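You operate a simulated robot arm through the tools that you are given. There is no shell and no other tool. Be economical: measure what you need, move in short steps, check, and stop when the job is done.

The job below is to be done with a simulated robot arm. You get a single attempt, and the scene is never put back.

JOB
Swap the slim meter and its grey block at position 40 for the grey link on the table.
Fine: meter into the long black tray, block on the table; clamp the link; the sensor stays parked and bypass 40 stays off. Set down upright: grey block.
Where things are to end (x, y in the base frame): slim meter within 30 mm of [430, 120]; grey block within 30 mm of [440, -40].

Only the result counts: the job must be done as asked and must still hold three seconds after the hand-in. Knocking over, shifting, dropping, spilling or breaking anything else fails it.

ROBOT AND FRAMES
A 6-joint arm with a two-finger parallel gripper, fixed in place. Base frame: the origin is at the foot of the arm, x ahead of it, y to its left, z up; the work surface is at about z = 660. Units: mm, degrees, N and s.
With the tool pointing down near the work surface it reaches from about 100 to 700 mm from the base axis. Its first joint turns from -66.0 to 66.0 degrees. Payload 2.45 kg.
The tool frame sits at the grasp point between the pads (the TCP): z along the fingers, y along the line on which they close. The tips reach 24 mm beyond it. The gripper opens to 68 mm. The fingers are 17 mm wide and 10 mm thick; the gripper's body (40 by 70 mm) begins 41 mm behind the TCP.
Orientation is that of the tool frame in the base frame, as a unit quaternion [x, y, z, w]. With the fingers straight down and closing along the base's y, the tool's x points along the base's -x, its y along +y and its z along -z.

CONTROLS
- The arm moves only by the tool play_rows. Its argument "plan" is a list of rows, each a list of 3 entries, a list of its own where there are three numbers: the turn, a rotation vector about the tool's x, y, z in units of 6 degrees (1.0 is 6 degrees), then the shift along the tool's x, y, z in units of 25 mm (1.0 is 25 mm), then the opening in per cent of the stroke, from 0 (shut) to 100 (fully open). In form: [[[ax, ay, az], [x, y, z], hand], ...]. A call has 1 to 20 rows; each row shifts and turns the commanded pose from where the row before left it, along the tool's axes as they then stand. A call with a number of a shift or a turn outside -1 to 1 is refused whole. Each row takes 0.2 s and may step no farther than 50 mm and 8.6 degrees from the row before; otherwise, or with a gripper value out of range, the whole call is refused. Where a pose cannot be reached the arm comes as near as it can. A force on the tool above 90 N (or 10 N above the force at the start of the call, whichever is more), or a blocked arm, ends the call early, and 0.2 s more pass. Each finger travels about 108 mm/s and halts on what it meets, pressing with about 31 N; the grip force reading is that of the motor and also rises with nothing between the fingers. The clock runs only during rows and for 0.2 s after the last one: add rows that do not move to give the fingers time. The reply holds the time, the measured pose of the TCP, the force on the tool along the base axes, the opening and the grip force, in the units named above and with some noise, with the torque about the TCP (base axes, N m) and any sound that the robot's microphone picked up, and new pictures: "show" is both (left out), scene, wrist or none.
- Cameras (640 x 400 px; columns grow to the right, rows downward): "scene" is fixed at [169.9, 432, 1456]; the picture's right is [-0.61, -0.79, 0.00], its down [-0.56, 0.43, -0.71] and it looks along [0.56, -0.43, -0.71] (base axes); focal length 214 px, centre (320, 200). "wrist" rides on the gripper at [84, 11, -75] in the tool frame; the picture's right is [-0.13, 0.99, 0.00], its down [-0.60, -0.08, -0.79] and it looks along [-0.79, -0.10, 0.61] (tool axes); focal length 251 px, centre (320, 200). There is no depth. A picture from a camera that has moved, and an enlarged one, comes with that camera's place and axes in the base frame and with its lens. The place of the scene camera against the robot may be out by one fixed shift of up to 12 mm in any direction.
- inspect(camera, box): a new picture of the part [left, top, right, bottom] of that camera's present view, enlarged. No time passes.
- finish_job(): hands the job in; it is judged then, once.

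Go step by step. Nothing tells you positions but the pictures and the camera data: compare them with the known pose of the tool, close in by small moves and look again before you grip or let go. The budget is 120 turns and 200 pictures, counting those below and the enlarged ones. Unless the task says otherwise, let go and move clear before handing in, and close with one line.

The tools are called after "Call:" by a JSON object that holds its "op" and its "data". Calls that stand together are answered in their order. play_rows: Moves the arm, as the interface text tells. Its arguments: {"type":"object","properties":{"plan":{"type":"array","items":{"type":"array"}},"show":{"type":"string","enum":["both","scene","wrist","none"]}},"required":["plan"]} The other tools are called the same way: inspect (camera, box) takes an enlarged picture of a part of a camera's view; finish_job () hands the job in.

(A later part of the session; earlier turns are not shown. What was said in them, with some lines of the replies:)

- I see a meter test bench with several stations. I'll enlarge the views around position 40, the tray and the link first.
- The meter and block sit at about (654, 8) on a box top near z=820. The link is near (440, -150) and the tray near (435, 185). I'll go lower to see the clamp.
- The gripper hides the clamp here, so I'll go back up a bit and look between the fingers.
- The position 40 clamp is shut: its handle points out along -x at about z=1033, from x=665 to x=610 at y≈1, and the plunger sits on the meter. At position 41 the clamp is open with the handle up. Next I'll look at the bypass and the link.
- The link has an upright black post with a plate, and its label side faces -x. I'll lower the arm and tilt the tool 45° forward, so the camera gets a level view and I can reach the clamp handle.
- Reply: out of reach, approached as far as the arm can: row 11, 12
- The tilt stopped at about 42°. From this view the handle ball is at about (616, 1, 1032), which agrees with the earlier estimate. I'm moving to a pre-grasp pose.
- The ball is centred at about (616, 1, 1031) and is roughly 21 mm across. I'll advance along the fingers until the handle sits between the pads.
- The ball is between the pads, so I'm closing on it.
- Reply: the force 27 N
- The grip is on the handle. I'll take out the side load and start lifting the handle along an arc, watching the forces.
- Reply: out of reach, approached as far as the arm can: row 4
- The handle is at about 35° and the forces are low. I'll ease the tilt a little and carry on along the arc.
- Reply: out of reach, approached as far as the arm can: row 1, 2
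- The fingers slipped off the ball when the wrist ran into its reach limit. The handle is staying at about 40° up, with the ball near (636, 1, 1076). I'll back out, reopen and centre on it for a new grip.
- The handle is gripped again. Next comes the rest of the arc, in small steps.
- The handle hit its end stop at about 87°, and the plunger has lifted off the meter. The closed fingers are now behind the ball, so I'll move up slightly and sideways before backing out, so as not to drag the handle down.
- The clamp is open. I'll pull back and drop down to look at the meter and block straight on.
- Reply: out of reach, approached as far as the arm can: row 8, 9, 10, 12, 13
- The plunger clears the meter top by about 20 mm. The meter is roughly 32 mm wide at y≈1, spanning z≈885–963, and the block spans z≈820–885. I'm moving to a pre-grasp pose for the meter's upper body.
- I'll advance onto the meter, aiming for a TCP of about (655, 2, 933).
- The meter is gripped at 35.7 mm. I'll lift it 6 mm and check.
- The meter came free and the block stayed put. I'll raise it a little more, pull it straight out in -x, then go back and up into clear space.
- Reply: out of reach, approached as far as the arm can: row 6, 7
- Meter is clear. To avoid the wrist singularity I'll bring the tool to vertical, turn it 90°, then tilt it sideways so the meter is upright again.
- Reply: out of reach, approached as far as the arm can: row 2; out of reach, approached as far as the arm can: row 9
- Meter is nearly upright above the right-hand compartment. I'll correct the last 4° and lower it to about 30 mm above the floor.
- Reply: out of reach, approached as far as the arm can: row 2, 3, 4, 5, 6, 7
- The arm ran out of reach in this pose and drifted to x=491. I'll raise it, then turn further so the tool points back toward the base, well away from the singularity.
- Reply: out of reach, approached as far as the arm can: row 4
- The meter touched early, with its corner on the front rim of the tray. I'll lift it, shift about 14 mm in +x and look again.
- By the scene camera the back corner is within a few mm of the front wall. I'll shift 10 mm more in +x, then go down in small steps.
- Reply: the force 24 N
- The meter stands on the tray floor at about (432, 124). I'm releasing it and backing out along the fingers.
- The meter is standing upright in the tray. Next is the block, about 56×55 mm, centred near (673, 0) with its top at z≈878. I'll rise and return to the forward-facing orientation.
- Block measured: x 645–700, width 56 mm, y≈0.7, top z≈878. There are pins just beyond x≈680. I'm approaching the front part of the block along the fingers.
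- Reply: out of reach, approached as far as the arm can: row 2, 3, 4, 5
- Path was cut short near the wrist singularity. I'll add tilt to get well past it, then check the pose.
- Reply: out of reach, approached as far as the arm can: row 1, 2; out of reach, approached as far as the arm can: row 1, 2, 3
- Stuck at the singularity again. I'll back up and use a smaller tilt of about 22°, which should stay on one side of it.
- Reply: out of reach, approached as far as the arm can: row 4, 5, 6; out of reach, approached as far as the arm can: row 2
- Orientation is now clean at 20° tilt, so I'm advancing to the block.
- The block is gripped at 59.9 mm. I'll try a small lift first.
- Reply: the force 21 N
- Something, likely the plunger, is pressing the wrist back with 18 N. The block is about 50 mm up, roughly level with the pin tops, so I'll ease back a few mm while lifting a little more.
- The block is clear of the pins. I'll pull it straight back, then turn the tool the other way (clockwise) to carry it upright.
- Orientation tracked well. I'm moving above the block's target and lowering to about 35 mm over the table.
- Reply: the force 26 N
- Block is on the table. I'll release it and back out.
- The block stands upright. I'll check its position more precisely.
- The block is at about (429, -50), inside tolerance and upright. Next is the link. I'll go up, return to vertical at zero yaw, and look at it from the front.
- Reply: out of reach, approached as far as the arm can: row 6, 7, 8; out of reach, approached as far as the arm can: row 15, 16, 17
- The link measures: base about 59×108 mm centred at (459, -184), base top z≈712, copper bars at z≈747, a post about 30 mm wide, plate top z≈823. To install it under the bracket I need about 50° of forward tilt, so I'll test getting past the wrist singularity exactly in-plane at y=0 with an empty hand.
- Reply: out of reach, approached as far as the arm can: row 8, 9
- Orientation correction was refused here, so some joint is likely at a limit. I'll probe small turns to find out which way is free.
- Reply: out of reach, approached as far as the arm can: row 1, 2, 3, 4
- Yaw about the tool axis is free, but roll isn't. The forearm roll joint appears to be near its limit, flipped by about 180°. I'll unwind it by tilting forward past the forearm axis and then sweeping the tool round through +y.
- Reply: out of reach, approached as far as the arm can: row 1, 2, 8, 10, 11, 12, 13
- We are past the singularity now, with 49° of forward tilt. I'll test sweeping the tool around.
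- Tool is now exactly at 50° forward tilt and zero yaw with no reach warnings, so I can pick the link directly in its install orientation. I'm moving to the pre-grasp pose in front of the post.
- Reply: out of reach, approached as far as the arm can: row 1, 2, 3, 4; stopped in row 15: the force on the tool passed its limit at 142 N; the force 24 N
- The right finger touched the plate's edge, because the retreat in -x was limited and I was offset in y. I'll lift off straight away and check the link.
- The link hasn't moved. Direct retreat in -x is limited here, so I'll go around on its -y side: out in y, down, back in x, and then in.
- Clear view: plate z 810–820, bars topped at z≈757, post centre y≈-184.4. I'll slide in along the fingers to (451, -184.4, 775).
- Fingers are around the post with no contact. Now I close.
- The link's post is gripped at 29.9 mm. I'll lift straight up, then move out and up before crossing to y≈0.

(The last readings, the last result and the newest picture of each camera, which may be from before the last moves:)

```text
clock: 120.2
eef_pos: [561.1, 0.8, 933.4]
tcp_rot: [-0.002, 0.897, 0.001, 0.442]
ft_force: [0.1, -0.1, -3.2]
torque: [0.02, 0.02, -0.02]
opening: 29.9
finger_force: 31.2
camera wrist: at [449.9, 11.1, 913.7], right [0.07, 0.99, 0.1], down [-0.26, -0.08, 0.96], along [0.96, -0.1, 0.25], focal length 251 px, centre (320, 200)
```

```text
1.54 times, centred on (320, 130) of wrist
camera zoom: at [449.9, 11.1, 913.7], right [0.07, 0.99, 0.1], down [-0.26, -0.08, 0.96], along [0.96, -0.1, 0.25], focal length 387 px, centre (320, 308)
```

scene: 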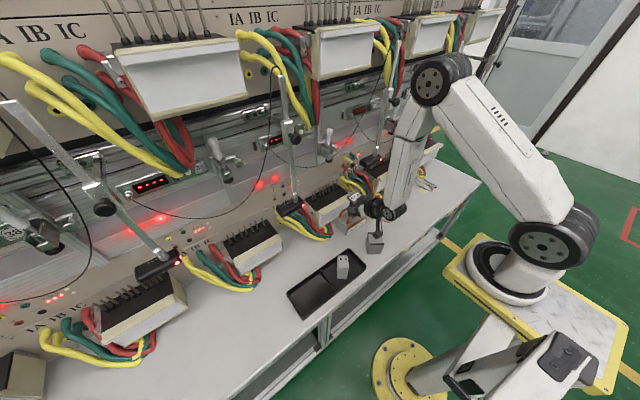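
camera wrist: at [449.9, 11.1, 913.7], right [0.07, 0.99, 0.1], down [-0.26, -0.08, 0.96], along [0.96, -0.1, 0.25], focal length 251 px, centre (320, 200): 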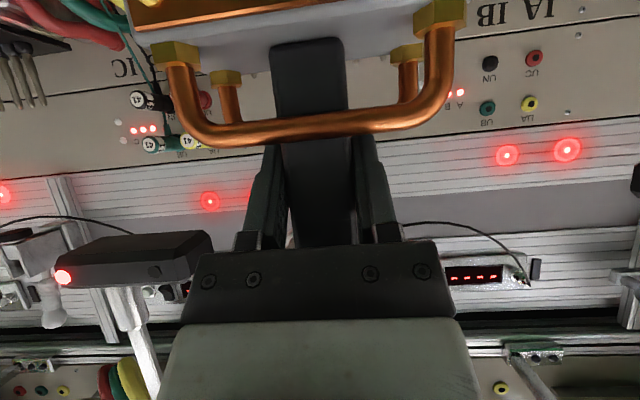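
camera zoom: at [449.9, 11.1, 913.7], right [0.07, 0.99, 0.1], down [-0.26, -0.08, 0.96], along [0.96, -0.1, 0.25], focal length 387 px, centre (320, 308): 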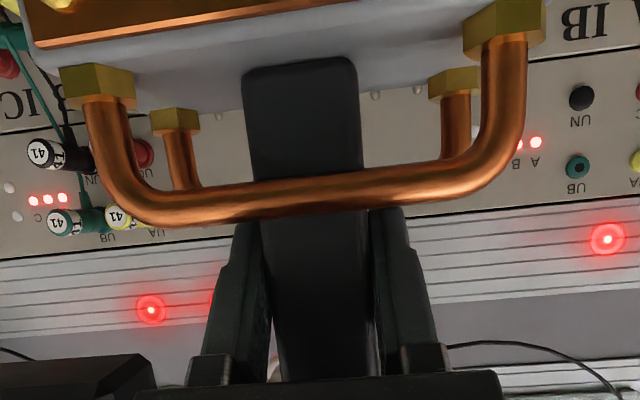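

The link hangs in front of the box, and its plate top would clear the raised plunger by only about 8–12 mm. I'll lower a few mm and move in +x carefully while checking forces.

Call:
{"op": "play_rows", "data": {"plan": [[[0, 0, 0], [0.222, 0, 0.17], 0], [[0, 0, 0], [-0.486, 0, 0.635], 0], [[0, 0, 0], [-0.486, 0, 0.635], 0], [[0, 0, 0], [-0.486, 0, 0.635], 0], [[0, 0, 0], [0, 0, 0], 0]], "show": "none"}}

Call:
{"op": "inspect", "data": {"camera": "scene", "box": [300, 140, 380, 230]}}

```text
clock: 121.4
eef_pos: [621.5, -0.2, 926.2]
tcp_rot: [-0.002, 0.897, 0.001, 0.442]
ft_force: [-0.7, 0.1, -3.6]
torque: [-0.02, 0.03, -0.05]
opening: 29.8
finger_force: 31.0
```

```text
4.44 times, centred on (340, 185) of scene
camera zoom: at [170.0, 432.0, 1456.0], right [-0.61, -0.79, 0.0], down [-0.56, 0.43, -0.71], along [0.56, -0.43, -0.71], focal length 953 px, centre (231, 267)
```

zoom: 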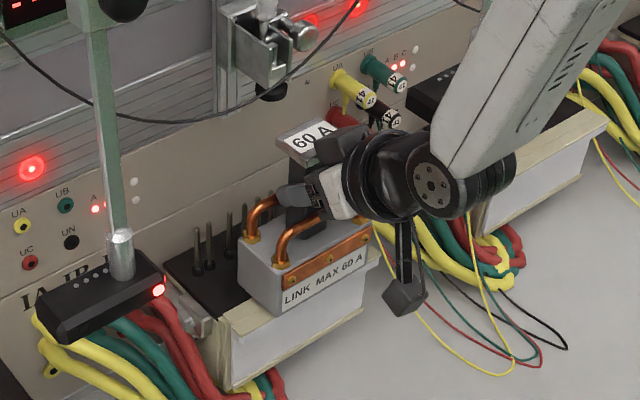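

Call:
{"op": "play_rows", "data": {"plan": [[[0, 0, 0], [-0.486, 0, 0.635], 0], [[0, 0, 0], [-0.243, 0, 0.318], 0], [[0, 0, 0], [-0.122, 0, 0.159], 0], [[0, 0, 0], [0, 0, 0], 0]], "show": "none"}}

Call:
{"op": "inspect", "data": {"camera": "scene", "box": [300, 140, 380, 230]}}

```text
clock: 122.4
eef_pos: [655.9, -1.4, 927.1]
tcp_rot: [-0.002, 0.897, 0.002, 0.442]
ft_force: [-0.2, 0.4, -3.7]
torque: [-0.03, 0.0, 0.02]
opening: 29.9
finger_force: 31.2
```

```text
4.44 times, centred on (340, 185) of scene
camera zoom: at [170.0, 432.0, 1456.0], right [-0.61, -0.79, 0.0], down [-0.56, 0.43, -0.71], along [0.56, -0.43, -0.71], focal length 953 px, centre (231, 267)
```

zoom: 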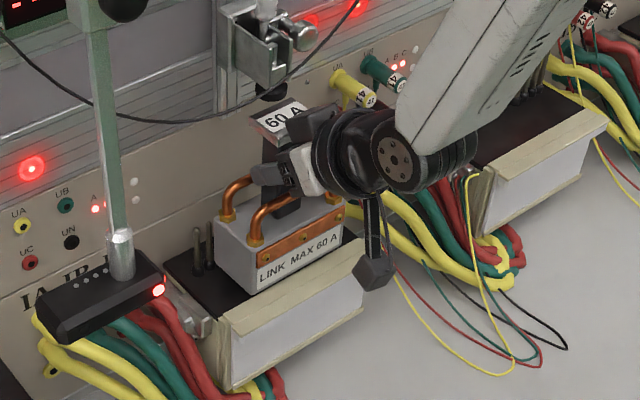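

Call:
{"op": "play_rows", "data": {"plan": [[[0, 0, 0], [-0.146, 0.06, 0.19], 0], [[0, 0, 0], [-0.146, 0, 0.19], 0], [[0, 0, 0], [0, 0, 0], 0]], "show": "wrist"}}

Call:
{"op": "inspect", "data": {"camera": "scene", "box": [310, 150, 370, 220]}}

```text
clock: 123.2
eef_pos: [668.5, 0.9, 925.4]
tcp_rot: [-0.002, 0.897, 0.002, 0.442]
ft_force: [-0.8, 0.2, -3.2]
torque: [0.02, 0.08, 0.01]
opening: 30.0
finger_force: 30.8
camera wrist: at [557.0, 12.2, 905.6], right [0.07, 0.99, 0.1], down [-0.26, -0.08, 0.96], along [0.96, -0.1, 0.25], focal length 251 px, centre (320, 200)
```

wrist: 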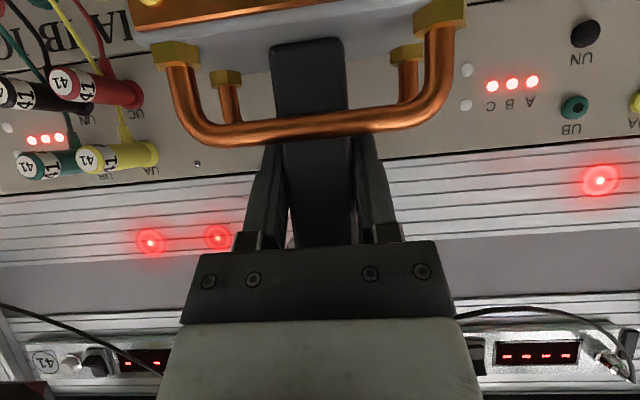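

```text
5.71 times, centred on (340, 185) of scene
camera zoom: at [170.0, 432.0, 1456.0], right [-0.61, -0.79, 0.0], down [-0.56, 0.43, -0.71], along [0.56, -0.43, -0.71], focal length 1226 px, centre (206, 286)
```

zoom: 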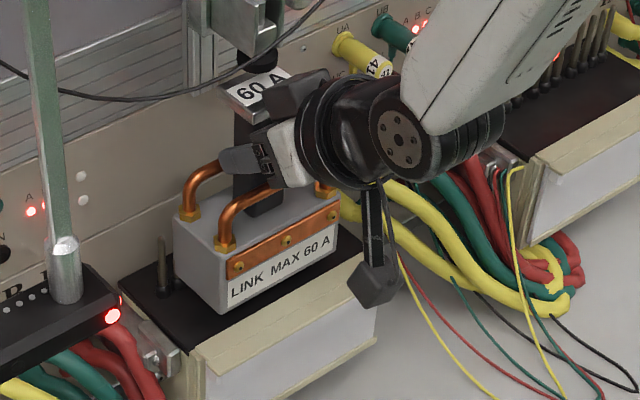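

Call:
{"op": "play_rows", "data": {"plan": [[[0, 0, 0], [-0.152, -0.02, 0.199], 0], [[0, 0, 0], [-0.152, 0, 0.199], 0], [[0, 0, 0], [0, 0, 0], 0]], "show": "none"}}

Call:
{"op": "inspect", "data": {"camera": "scene", "box": [310, 150, 370, 220]}}

```text
clock: 124.0
eef_pos: [679.9, -0.6, 925.7]
tcp_rot: [-0.002, 0.897, 0.002, 0.441]
ft_force: [-2.6, -0.3, -4.2]
torque: [-0.01, -0.14, -0.03]
opening: 29.9
finger_force: 31.3
```

```text
5.71 times, centred on (340, 185) of scene
camera zoom: at [169.9, 432.0, 1456.0], right [-0.61, -0.79, 0.0], down [-0.56, 0.43, -0.71], along [0.56, -0.43, -0.71], focal length 1226 px, centre (206, 286)
```

zoom: 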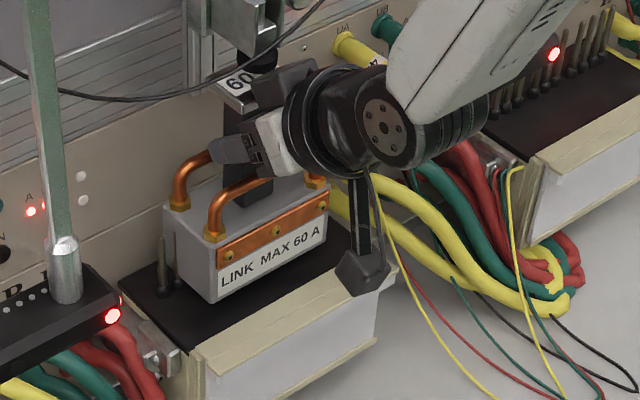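

There's a light contact near the top at the back. I'll ease back about 2 mm and lower the link onto the box.

Call:
{"op": "play_rows", "data": {"plan": [[[0, 0, 0], [0.049, 0.03, -0.064], 0], [[0, 0, 0], [0.095, 0, 0.073], 0], [[0, 0, 0], [0.064, 0, 0.049], 0], [[0, 0, 0], [0, 0, 0], 0]], "show": "none"}}

```text
clock: 125.0
eef_pos: [677.9, 1.3, 920.6]
tcp_rot: [-0.003, 0.897, 0.002, 0.442]
ft_force: [-0.2, 0.4, -4.0]
torque: [-0.03, 0.05, 0.02]
opening: 30.1
finger_force: 31.2
```

Call:
{"op": "play_rows", "data": {"plan": [[[0, 0, 0], [0.064, 0, 0.049], 0], [[0, 0, 0], [0.048, 0, 0.036], 0], [[0, 0, 0], [0, 0, 0], 0]], "show": "none"}}

```text
clock: 125.8
eef_pos: [676.7, 1.3, 917.6]
tcp_rot: [-0.003, 0.897, 0.002, 0.442]
ft_force: [-0.5, -0.3, -3.3]
torque: [0.02, 0.06, 0.0]
opening: 29.8
finger_force: 30.9
```

Call:
{"op": "play_rows", "data": {"plan": [[[0, 0, 0], [0.064, 0, 0.049], 0], [[0, 0, 0], [0.064, 0, 0.049], 0], [[0, 0, 0], [0, 0, 0], 0]], "show": "none"}}

Call:
{"op": "inspect", "data": {"camera": "scene", "box": [310, 150, 370, 220]}}

```text
clock: 126.6
eef_pos: [678.4, 1.6, 914.4]
tcp_rot: [-0.002, 0.897, 0.002, 0.442]
ft_force: [-0.1, 0.5, -3.0]
torque: [-0.04, 0.03, 0.03]
opening: 30.2
finger_force: 30.9
```

```text
5.71 times, centred on (340, 185) of scene
camera zoom: at [170.0, 432.0, 1456.0], right [-0.61, -0.79, 0.0], down [-0.56, 0.43, -0.71], along [0.56, -0.43, -0.71], focal length 1226 px, centre (206, 286)
```

zoom: 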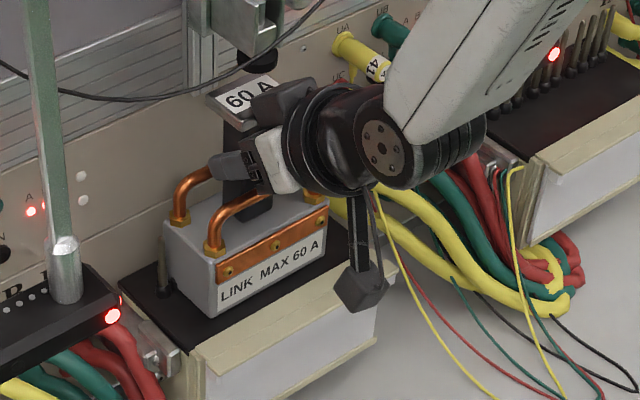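

Call:
{"op": "play_rows", "data": {"plan": [[[0, 0, 0], [0.064, 0, 0.049], 0], [[0, 0, 0], [0.064, 0, 0.049], 0], [[0, 0, 0], [0, 0, 0], 0]], "show": "none"}}

```text
clock: 127.4
eef_pos: [679.9, 1.4, 913.4]
tcp_rot: [-0.002, 0.895, 0.001, 0.446]
ft_force: [-4.6, 3.3, 23.3]
torque: [0.0, 0.24, -0.01]
opening: 29.7
finger_force: 31.0
```

The link is seated, with contact at 23 N. I'll relieve the load, open, and back out along the fingers.

Call:
{"op": "play_rows", "data": {"plan": [[[0, 0, 0], [-0.05, 0, -0.04], 0], [[0, 0, 0], [0, 0, 0], 55], [[0, 0, 0], [0, 0, 0], 75], [[0, 0, 0], [0, 0, 0], 75], [[0, 0, 0], [0, 0, -0.4], 75], [[0, 0, 0], [0, 0, -0.8], 75], [[0, 0, 0], [0, 0, -0.8], 75], [[0, 0, 0], [0, 0, 0], 75]]}}

Call:
{"op": "inspect", "data": {"camera": "scene", "box": [310, 140, 370, 220]}}

```text
clock: 129.2
eef_pos: [638.4, 3.2, 941.7]
tcp_rot: [-0.002, 0.897, 0.001, 0.442]
ft_force: [0.5, 0.7, 0.8]
torque: [0.01, -0.03, 0.02]
opening: 51.1
finger_force: 0.0
camera wrist: at [527.5, 13.1, 920.8], right [0.07, 0.99, 0.1], down [-0.26, -0.08, 0.96], along [0.96, -0.1, 0.25], focal length 251 px, centre (320, 200)
```

scene: 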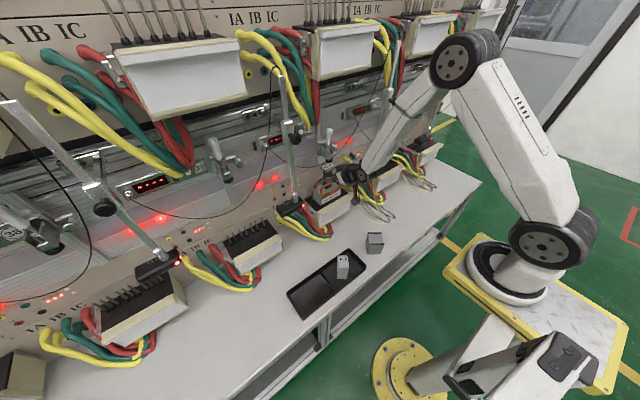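
wrist: 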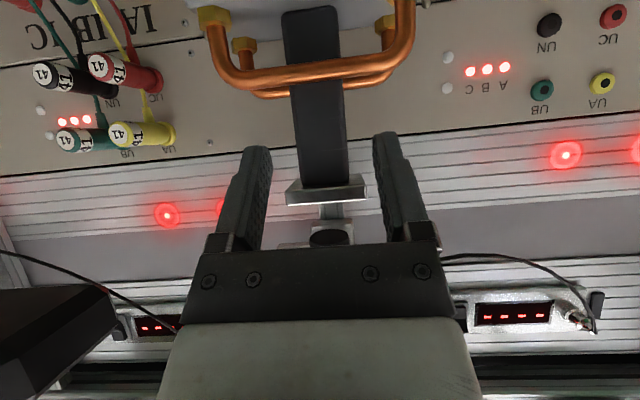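

```text
5.00 times, centred on (340, 180) of scene
camera zoom: at [169.9, 432.0, 1456.0], right [-0.61, -0.79, 0.0], down [-0.56, 0.43, -0.71], along [0.56, -0.43, -0.71], focal length 1072 px, centre (220, 300)
```

zoom: 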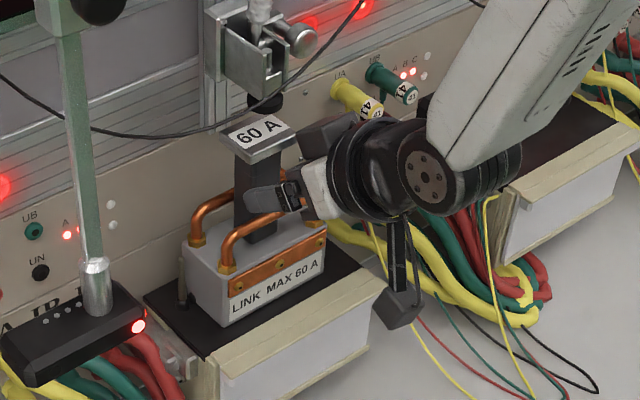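

The link is seated upright under the plunger. Next I close the clamp: back off, go up in front of the handle with a steeper 68° tilt, and look at the ball.

Call:
{"op": "play_rows", "data": {"plan": [[[0, 0, 0], [0, 0, -0.8], 75], [[0, 0, 0], [0.304, -0.06, -0.397], 75], [[0, 0, 0], [0.608, -0.06, -0.794], 50], [[0, -0.87, 0], [0, 0, 0], 50], [[0, -0.87, 0], [0, 0, 0], 50], [[0, -0.87, 0], [0, 0, 0], 50], [[0, 0, 0], [-0.927, 0, -0.375], 50], [[0, 0, 0], [-0.927, 0, -0.375], 50], [[0, 0, 0], [-0.927, 0, -0.375], 50], [[0, 0, 0], [-0.927, 0, -0.375], 50], [[0, 0, 0], [-0.7, 0, -0.28], 50], [[0, 0, 0], [0, 0, 0], 50]]}}

Call:
{"op": "inspect", "data": {"camera": "scene", "box": [310, 120, 370, 220]}}

```text
clock: 131.8
eef_pos: [584.3, -1.5, 1073.2]
tcp_rot: [-0.001, 0.829, 0.001, 0.559]
ft_force: [0.3, 0.2, -0.1]
torque: [-0.03, -0.02, 0.03]
opening: 33.9
finger_force: 0.1
camera wrist: at [483.0, 9.3, 1023.2], right [0.04, 0.99, 0.12], down [-0.51, -0.08, 0.86], along [0.86, -0.1, 0.5], focal length 251 px, centre (320, 200)
```

scene: 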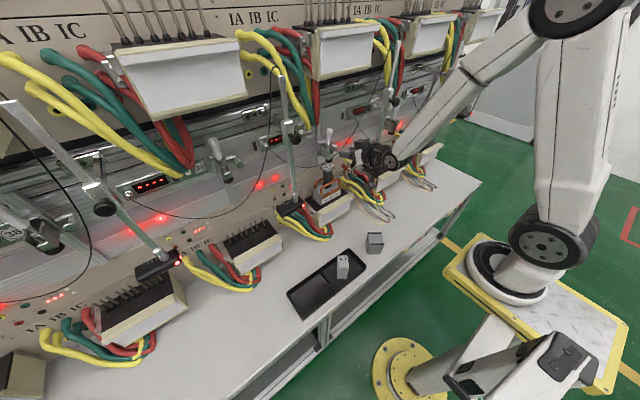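
wrist: 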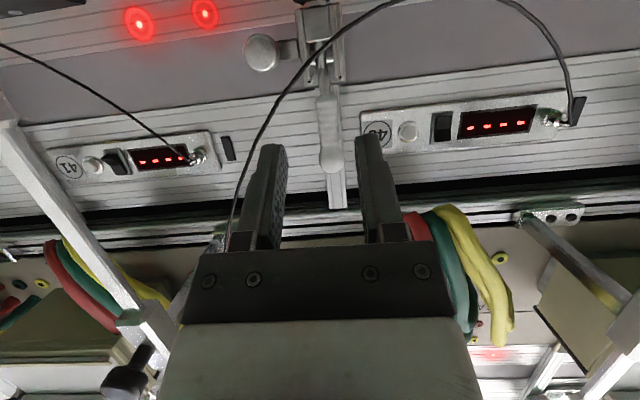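

```text
4.00 times, centred on (340, 170) of scene
camera zoom: at [169.9, 432.0, 1456.0], right [-0.61, -0.79, 0.0], down [-0.56, 0.43, -0.71], along [0.56, -0.43, -0.71], focal length 858 px, centre (240, 320)
```

zoom: 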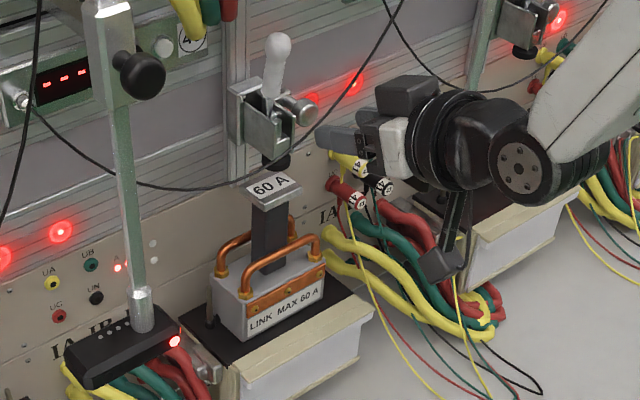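

The plunger sits directly above the link's plate. The handle ball is at about (684, 1, 1097), so I'm approaching with the fingers half open.

Call:
{"op": "play_rows", "data": {"plan": [[[0, 0, 0], [-0.77, 0.08, -0.31], 50], [[0, 0, 0], [-0.29, 0, 0.72], 50], [[0, 0, 0], [-0.29, 0, 0.72], 50], [[0, 0, 0], [-0.29, 0, 0.72], 50], [[0, 0, 0], [0, 0, 0], 50]], "show": "wrist"}}

Call:
{"op": "inspect", "data": {"camera": "scene", "box": [310, 110, 370, 180]}}

```text
clock: 133.0
eef_pos: [642.3, -0.6, 1092.7]
tcp_rot: [-0.002, 0.829, 0.001, 0.56]
ft_force: [-0.3, 0.6, 0.5]
torque: [0.0, 0.01, -0.02]
opening: 34.1
finger_force: 0.0
camera wrist: at [541.5, 11.0, 1043.7], right [0.04, 0.99, 0.12], down [-0.51, -0.08, 0.86], along [0.86, -0.1, 0.5], focal length 251 px, centre (320, 200)
```

wrist: 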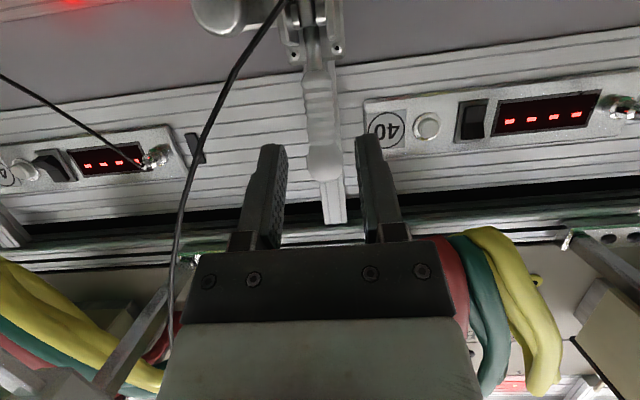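

```text
5.71 times, centred on (340, 145) of scene
camera zoom: at [169.9, 432.0, 1456.0], right [-0.61, -0.79, 0.0], down [-0.56, 0.43, -0.71], along [0.56, -0.43, -0.71], focal length 1226 px, centre (206, 514)
```

zoom: 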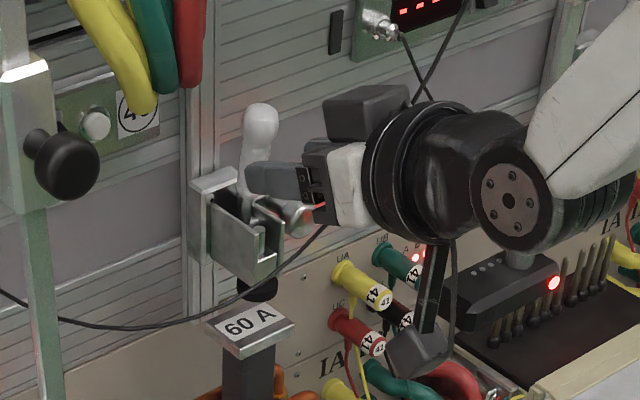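

Call:
{"op": "play_rows", "data": {"plan": [[[0, 0, 0], [-0.378, 0.01, 0.704], 50], [[0, 0, 0], [-0.378, 0.01, 0.704], 50], [[0, 0, 0], [0, 0, 0], 50], [[0, 0, 0], [0, 0, 0], 0], [[0, 0, 0], [0, 0, 0], 0]], "show": "wrist"}}

Call:
{"op": "inspect", "data": {"camera": "scene", "box": [310, 110, 370, 180]}}

```text
clock: 134.2
eef_pos: [681.5, -0.4, 1098.5]
tcp_rot: [-0.002, 0.829, 0.001, 0.559]
ft_force: [2.7, 0.7, -0.5]
torque: [-0.01, -0.1, -0.01]
opening: 21.0
finger_force: 38.2
camera wrist: at [581.2, 11.1, 1048.9], right [0.04, 0.99, 0.12], down [-0.51, -0.08, 0.86], along [0.86, -0.1, 0.5], focal length 251 px, centre (320, 200)
```

wrist: 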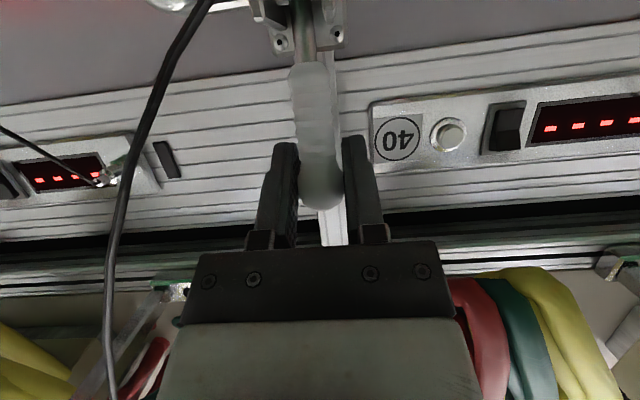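

```text
5.71 times, centred on (340, 145) of scene
camera zoom: at [170.0, 432.1, 1456.0], right [-0.61, -0.79, 0.0], down [-0.56, 0.43, -0.71], along [0.56, -0.43, -0.71], focal length 1226 px, centre (206, 514)
```

zoom: 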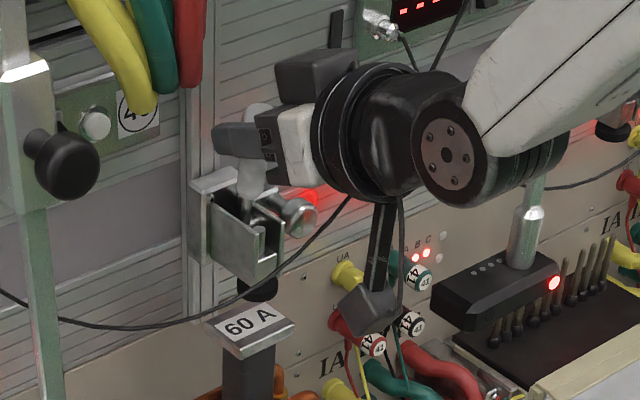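

The handle is gripped. I'll pull it down along the reverse arc, first about 28°.

Call:
{"op": "play_rows", "data": {"plan": [[[0, 0, 0], [0.183, 0, -0.28], 0], [[0, 0, 0], [0.183, 0, -0.28], 0], [[0, 0, 0], [0.242, 0, -0.224], 0], [[0, 0, 0], [0.242, 0, -0.224], 0], [[0, 0, 0], [0, 0, 0], 0]], "show": "wrist"}}

```text
clock: 135.4
eef_pos: [652.7, -0.2, 1089.9]
tcp_rot: [-0.001, 0.826, 0.002, 0.563]
ft_force: [9.0, -6.9, 11.2]
torque: [0.0, -1.01, -0.07]
opening: 21.1
finger_force: 38.3
camera wrist: at [551.6, 11.3, 1039.3], right [0.04, 0.99, 0.12], down [-0.52, -0.08, 0.85], along [0.86, -0.1, 0.51], focal length 251 px, centre (320, 200)
```

wrist: 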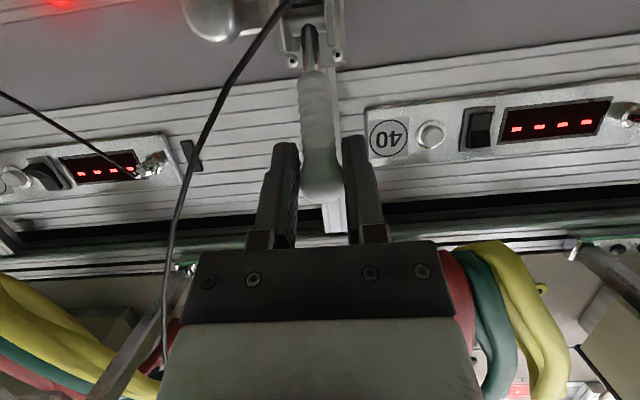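

Call:
{"op": "play_rows", "data": {"plan": [[[0, 0, 0], [0.287, 0, -0.16], 0], [[0, 0, 0], [0.287, 0, -0.16], 0], [[0, 0, 0], [0.319, 0, -0.085], 0], [[0, 0, 0], [0.319, 0, -0.085], 0], [[0, 0, 0], [0, 0, 0], 0]], "show": "wrist"}}

Call:
{"op": "inspect", "data": {"camera": "scene", "box": [310, 120, 370, 190]}}

```text
clock: 136.6
eef_pos: [627.2, 2.6, 1062.2]
tcp_rot: [-0.002, 0.83, 0.001, 0.557]
ft_force: [-0.1, 1.3, -2.0]
torque: [0.02, 0.05, 0.05]
opening: 0.0
finger_force: 23.6
camera wrist: at [526.9, 12.5, 1011.9], right [0.04, 0.99, 0.12], down [-0.51, -0.08, 0.86], along [0.86, -0.1, 0.5], focal length 251 px, centre (320, 200)
```

wrist: 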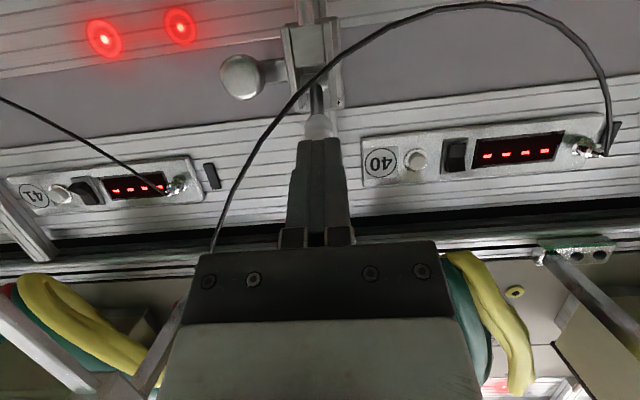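

```text
5.71 times, centred on (340, 155) of scene
camera zoom: at [169.8, 432.1, 1456.0], right [-0.61, -0.79, 0.0], down [-0.56, 0.43, -0.71], along [0.56, -0.43, -0.71], focal length 1226 px, centre (206, 457)
```

zoom: 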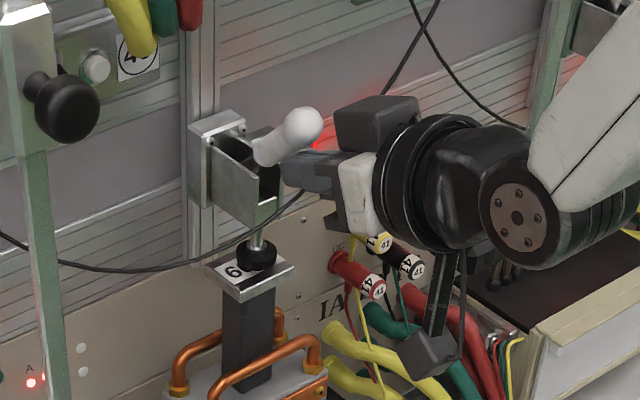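

The fingers slipped off the ball again. The handle stays at about 38° with the plunger close to the plate. I'll back out along the fingers, go above the ball and push it down with closed fingers.

Call:
{"op": "play_rows", "data": {"plan": [[[0, 0, 0], [0, 0, -0.9], 0], [[0, 0, 0], [0, 0, -0.9], 0], [[0, 0, 0], [-0.83, -0.04, -0.34], 0], [[0, 0, 0], [-0.83, -0.04, -0.34], 0], [[0, 0, 0], [-0.28, 0, 0.695], 0], [[0, 0, 0], [-0.28, 0, 0.695], 0], [[0, 0, 0], [0, 0, 0], 0]], "show": "wrist"}}

Call:
{"op": "inspect", "data": {"camera": "scene", "box": [310, 120, 370, 190]}}

```text
clock: 138.2
eef_pos: [622.8, -1.1, 1126.7]
tcp_rot: [-0.001, 0.828, 0.001, 0.56]
ft_force: [0.1, -0.3, 0.5]
torque: [-0.02, -0.02, 0.0]
opening: 0.1
finger_force: 23.4
camera wrist: at [523.4, 9.6, 1076.8], right [0.04, 0.99, 0.12], down [-0.51, -0.08, 0.86], along [0.86, -0.1, 0.5], focal length 251 px, centre (320, 200)
```

wrist: 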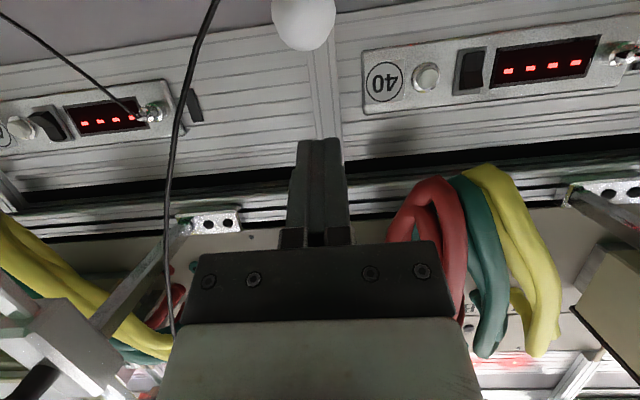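

```text
5.71 times, centred on (340, 155) of scene
camera zoom: at [169.9, 432.0, 1456.0], right [-0.61, -0.79, 0.0], down [-0.56, 0.43, -0.71], along [0.56, -0.43, -0.71], focal length 1226 px, centre (206, 457)
```

zoom: 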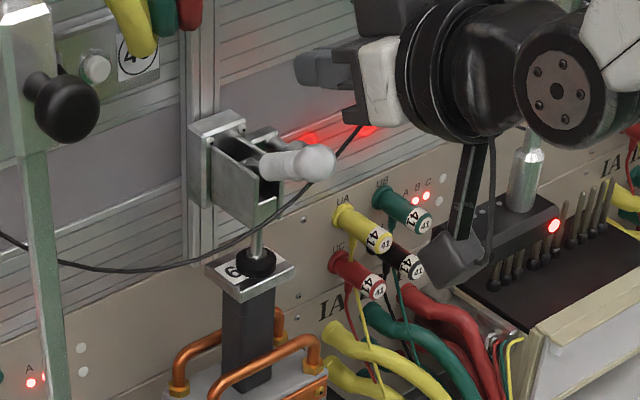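

Call:
{"op": "play_rows", "data": {"plan": [[[0, 0, 0], [0.649, 0.03, 0.262], 0], [[0, 0, 0], [0.649, 0.03, 0.262], 0], [[0, 0, 0], [0.33, 0, 0.115], 0], [[0, 0, 0], [0.33, 0, 0.115], 0], [[0, 0, 0], [0, 0, 0], 0]], "show": "wrist"}}

Call:
{"op": "inspect", "data": {"camera": "scene", "box": [310, 120, 370, 190]}}

```text
clock: 139.4
eef_pos: [624.7, 0.2, 1073.8]
tcp_rot: [-0.001, 0.828, 0.001, 0.56]
ft_force: [1.2, 1.0, 2.1]
torque: [-0.01, -0.02, -0.02]
opening: 0.2
finger_force: 23.6
camera wrist: at [523.4, 11.2, 1023.4], right [0.04, 0.99, 0.12], down [-0.51, -0.08, 0.86], along [0.86, -0.1, 0.5], focal length 251 px, centre (320, 200)
```

wrist: 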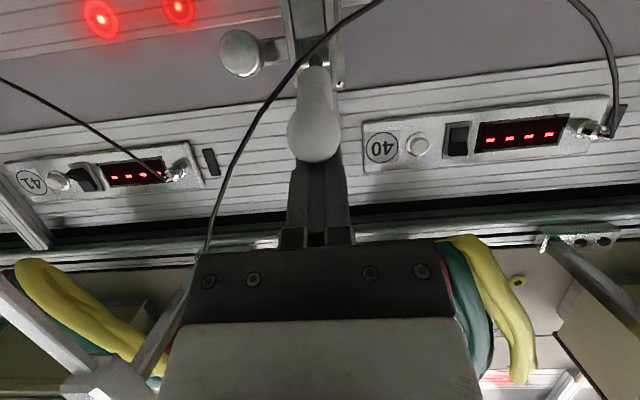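

```text
5.71 times, centred on (340, 155) of scene
camera zoom: at [169.9, 432.1, 1456.0], right [-0.61, -0.79, 0.0], down [-0.56, 0.43, -0.71], along [0.56, -0.43, -0.71], focal length 1226 px, centre (206, 457)
```

zoom: 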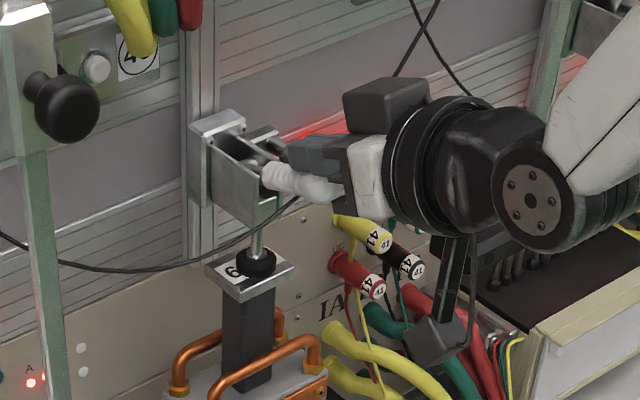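

Call:
{"op": "play_rows", "data": {"plan": [[[0, 0, 0], [0.3, 0, 0.1], 0], [[0, 0, 0], [0.3, 0, 0.1], 0], [[0, 0, 0], [0, 0, 0], 0]], "show": "wrist"}}

Call:
{"op": "inspect", "data": {"camera": "scene", "box": [310, 120, 370, 190]}}

```text
clock: 140.2
eef_pos: [622.7, 0.9, 1058.7]
tcp_rot: [-0.001, 0.828, 0.001, 0.56]
ft_force: [-0.7, 0.1, -0.6]
torque: [-0.02, 0.02, -0.03]
opening: 0.0
finger_force: 23.3
camera wrist: at [522.2, 11.4, 1008.1], right [0.04, 0.99, 0.12], down [-0.51, -0.08, 0.86], along [0.86, -0.1, 0.5], focal length 251 px, centre (320, 200)
```

wrist: 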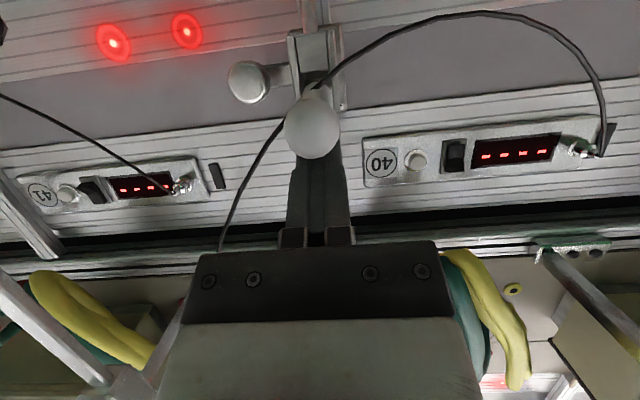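

```text
5.71 times, centred on (340, 155) of scene
camera zoom: at [169.9, 432.0, 1456.0], right [-0.61, -0.79, 0.0], down [-0.56, 0.43, -0.71], along [0.56, -0.43, -0.71], focal length 1226 px, centre (206, 457)
```

zoom: 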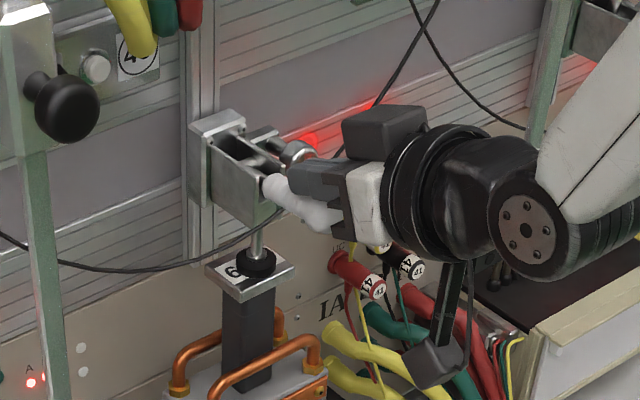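

Call:
{"op": "play_rows", "data": {"plan": [[[0, 0, 0], [0.19, 0, 0.06], 0], [[0, 0, 0], [0.15, 0, 0.05], 0], [[0, 0, 0], [0, 0, 0], 0]], "show": "none"}}

Call:
{"op": "inspect", "data": {"camera": "scene", "box": [310, 120, 370, 190]}}

```text
clock: 141.0
eef_pos: [624.8, -0.7, 1055.4]
tcp_rot: [-0.003, 0.822, 0.003, 0.569]
ft_force: [-7.8, -0.9, 39.9]
torque: [0.0, -0.63, -0.05]
opening: 0.0
finger_force: 23.7
```

```text
5.71 times, centred on (340, 155) of scene
camera zoom: at [168.8, 432.0, 1456.2], right [-0.61, -0.79, 0.0], down [-0.56, 0.43, -0.71], along [0.56, -0.43, -0.71], focal length 1226 px, centre (206, 457)
```

zoom: 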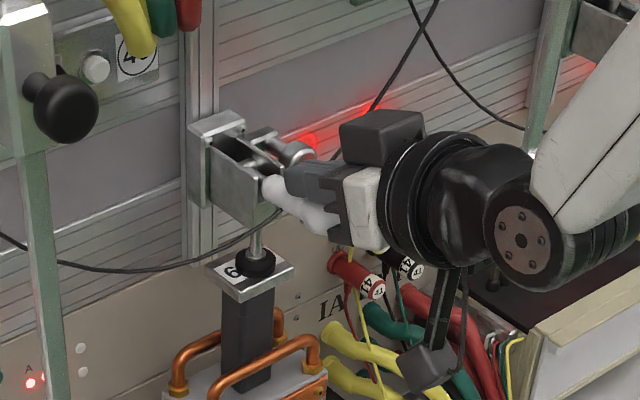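

It met a firm stop at 40 N with the rubber down on the plate. I'll lift off, back away and check.

Call:
{"op": "play_rows", "data": {"plan": [[[0, 0, 0], [-0.4, 0, -0.16], 0], [[0, 0, 0], [-0.4, 0, -0.3], 0], [[0, 0, 0], [0, 0, -1], 0], [[0, 0, 0], [0, 0, -1], 0], [[0, 0, 0], [0, 0, -1], 0], [[0, 0, 0], [0, 0, -0.5], 0], [[0, 0, 0], [0, 0, 0], 0]]}}

Call:
{"op": "inspect", "data": {"camera": "scene", "box": [295, 130, 375, 215]}}

Call:
{"op": "inspect", "data": {"camera": "wrist", "box": [220, 0, 440, 160]}}

```text
clock: 142.6
eef_pos: [538.1, -1.1, 1105.1]
tcp_rot: [-0.001, 0.828, 0.001, 0.56]
ft_force: [0.0, 0.0, 0.5]
torque: [-0.02, 0.0, 0.01]
opening: 0.1
finger_force: 24.0
camera wrist: at [436.5, 10.9, 1054.6], right [0.04, 0.99, 0.12], down [-0.51, -0.08, 0.86], along [0.86, -0.1, 0.5], focal length 251 px, centre (320, 200)
```

scene: 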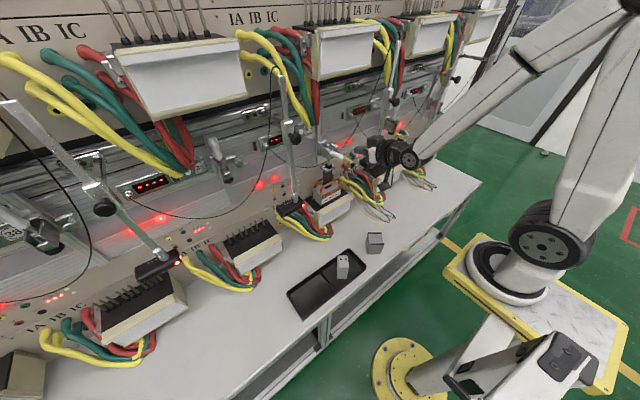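
wrist: 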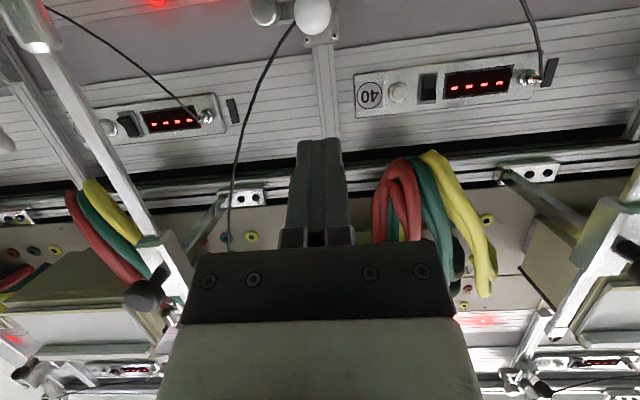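

```text
4.71 times, centred on (335, 172) of scene
camera zoom: at [169.9, 432.0, 1456.0], right [-0.61, -0.79, 0.0], down [-0.56, 0.43, -0.71], along [0.56, -0.43, -0.71], focal length 1009 px, centre (249, 329)
```

zoom: 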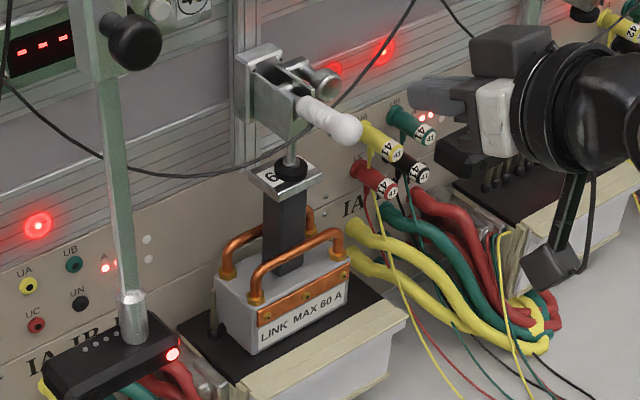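

```text
2.50 times, centred on (330, 80) of wrist
camera zoom: at [436.5, 10.9, 1054.6], right [0.04, 0.99, 0.12], down [-0.51, -0.08, 0.86], along [0.86, -0.1, 0.5], focal length 629 px, centre (295, 500)
```

zoom: 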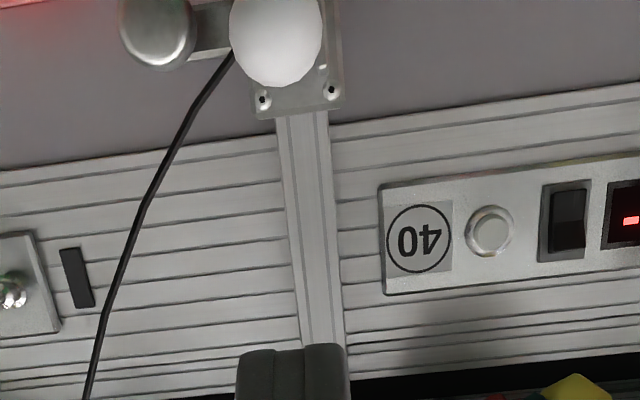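

The handle is back at its original clamped position and the rubber is on the plate. I'll press once more, firmly, to be sure it's fully latched.

Call:
{"op": "play_rows", "data": {"plan": [[[0, 0, 0], [0, 0, 1], 0], [[0, 0, 0], [0, 0, 1], 0], [[0, 0, 0], [0, 0, 1], 0], [[0, 0, 0], [0, 0, 0.5], 0], [[0, 0, 0], [0.4, 0, 0.3], 0], [[0, 0, 0], [0.4, 0, 0.16], 0], [[0, 0, 0], [0.12, 0, 0.05], 0], [[0, 0, 0], [0.08, 0, 0.03], 0], [[0, 0, 0], [0, 0, 0], 0]], "show": "none"}}

Call:
{"op": "inspect", "data": {"camera": "scene", "box": [295, 130, 375, 215]}}

```text
clock: 144.6
eef_pos: [624.9, 0.3, 1054.4]
tcp_rot: [-0.001, 0.818, 0.0, 0.575]
ft_force: [-16.2, 2.6, 57.0]
torque: [0.07, -0.88, 0.09]
opening: 0.1
finger_force: 23.7
```

```text
4.71 times, centred on (335, 172) of scene
camera zoom: at [168.1, 432.1, 1456.2], right [-0.61, -0.79, 0.0], down [-0.56, 0.43, -0.71], along [0.56, -0.43, -0.71], focal length 1009 px, centre (249, 329)
```

zoom: 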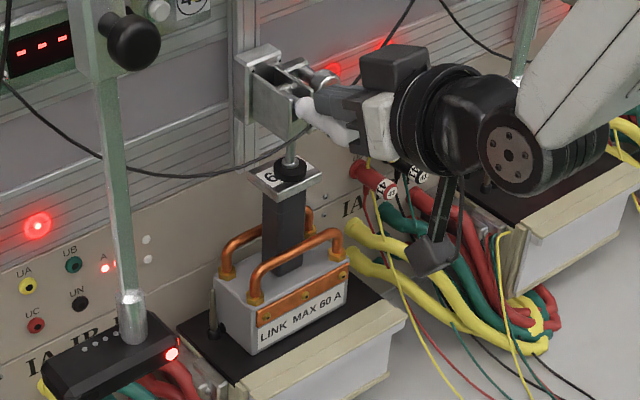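

It's on a hard stop, with the link clamped and unmoved. I'm backing away for a final check.

Call:
{"op": "play_rows", "data": {"plan": [[[0, 0, 0], [-0.5, 0, -0.2], 0], [[0, 0, 0], [-0.4, 0, -0.3], 0], [[0, 0, 0], [0, 0, -1], 0], [[0, 0, 0], [0, 0, -1], 0], [[0, 0, 0], [0, 0, -1], 0], [[0, 0, 0], [0, 0, -1], 0], [[0, 0, 0], [0, 0, -1], 0], [[0, 0, 0], [0, 0, 0], 0], [[0, 0, 0], [0, 0, 0], 0], [[0, 0, 0], [0, 0, 0], 0]]}}

Call:
{"op": "inspect", "data": {"camera": "scene", "box": [295, 130, 375, 215]}}

Call:
{"op": "inspect", "data": {"camera": "scene", "box": [260, 190, 420, 320]}}

```text
clock: 146.8
eef_pos: [518.9, -0.7, 1118.4]
tcp_rot: [-0.002, 0.828, 0.002, 0.56]
ft_force: [-0.1, 0.3, -0.9]
torque: [0.01, 0.01, 0.01]
opening: 0.2
finger_force: 23.9
out of reach, approached as far as the arm can: row 7
camera wrist: at [417.6, 11.3, 1068.8], right [0.04, 0.99, 0.12], down [-0.51, -0.08, 0.86], along [0.86, -0.1, 0.5], focal length 251 px, centre (320, 200)
```

scene: 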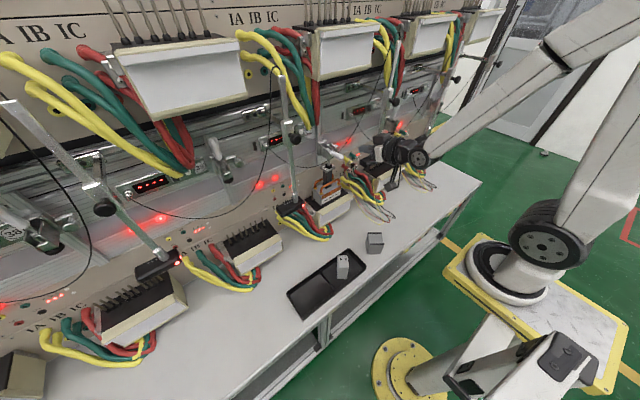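
wrist: 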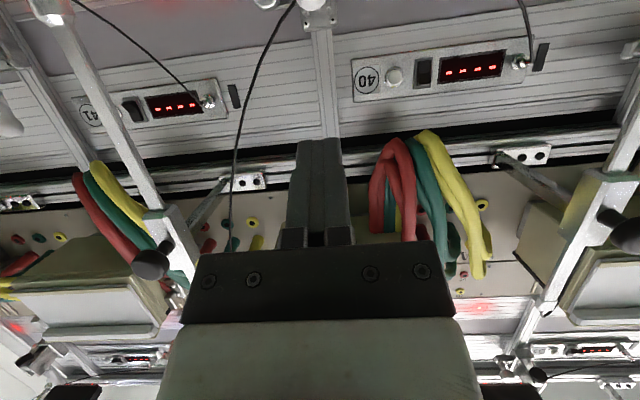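

```text
4.71 times, centred on (335, 172) of scene
camera zoom: at [169.9, 432.0, 1456.0], right [-0.61, -0.79, 0.0], down [-0.56, 0.43, -0.71], along [0.56, -0.43, -0.71], focal length 1009 px, centre (249, 329)
```

zoom: 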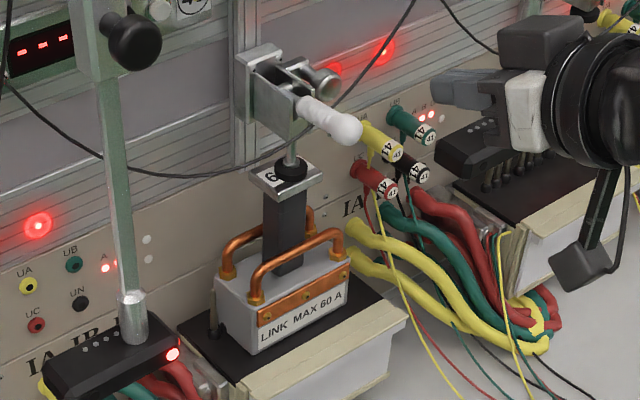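

```text
3.08 times, centred on (340, 255) of scene
camera zoom: at [169.9, 432.0, 1456.0], right [-0.61, -0.79, 0.0], down [-0.56, 0.43, -0.71], along [0.56, -0.43, -0.71], focal length 660 px, centre (258, 31)
```

zoom: 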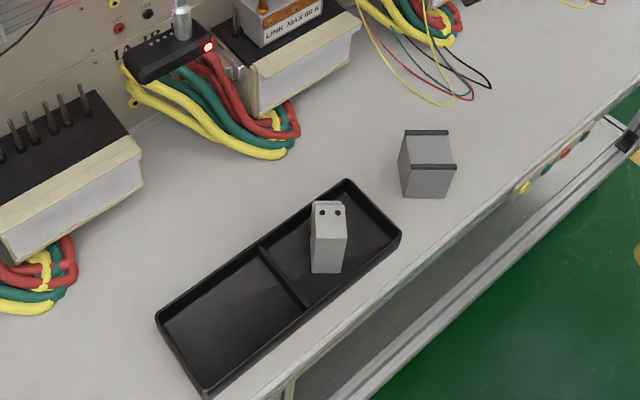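

The link is seated at position 40 with the clamp shut. The meter stands in the tray, the block stands upright on the table, and the sensor and bypass 40 look unchanged. I'm handing in.

Call:
{"op": "finish_job", "data": {}}

```text
The job is handed in.
```

The job is handed in: the grey link is clamped at position 40, the slim meter stands in the tray at about (432, 124), and the grey block stands upright on the table at about (429, -50).
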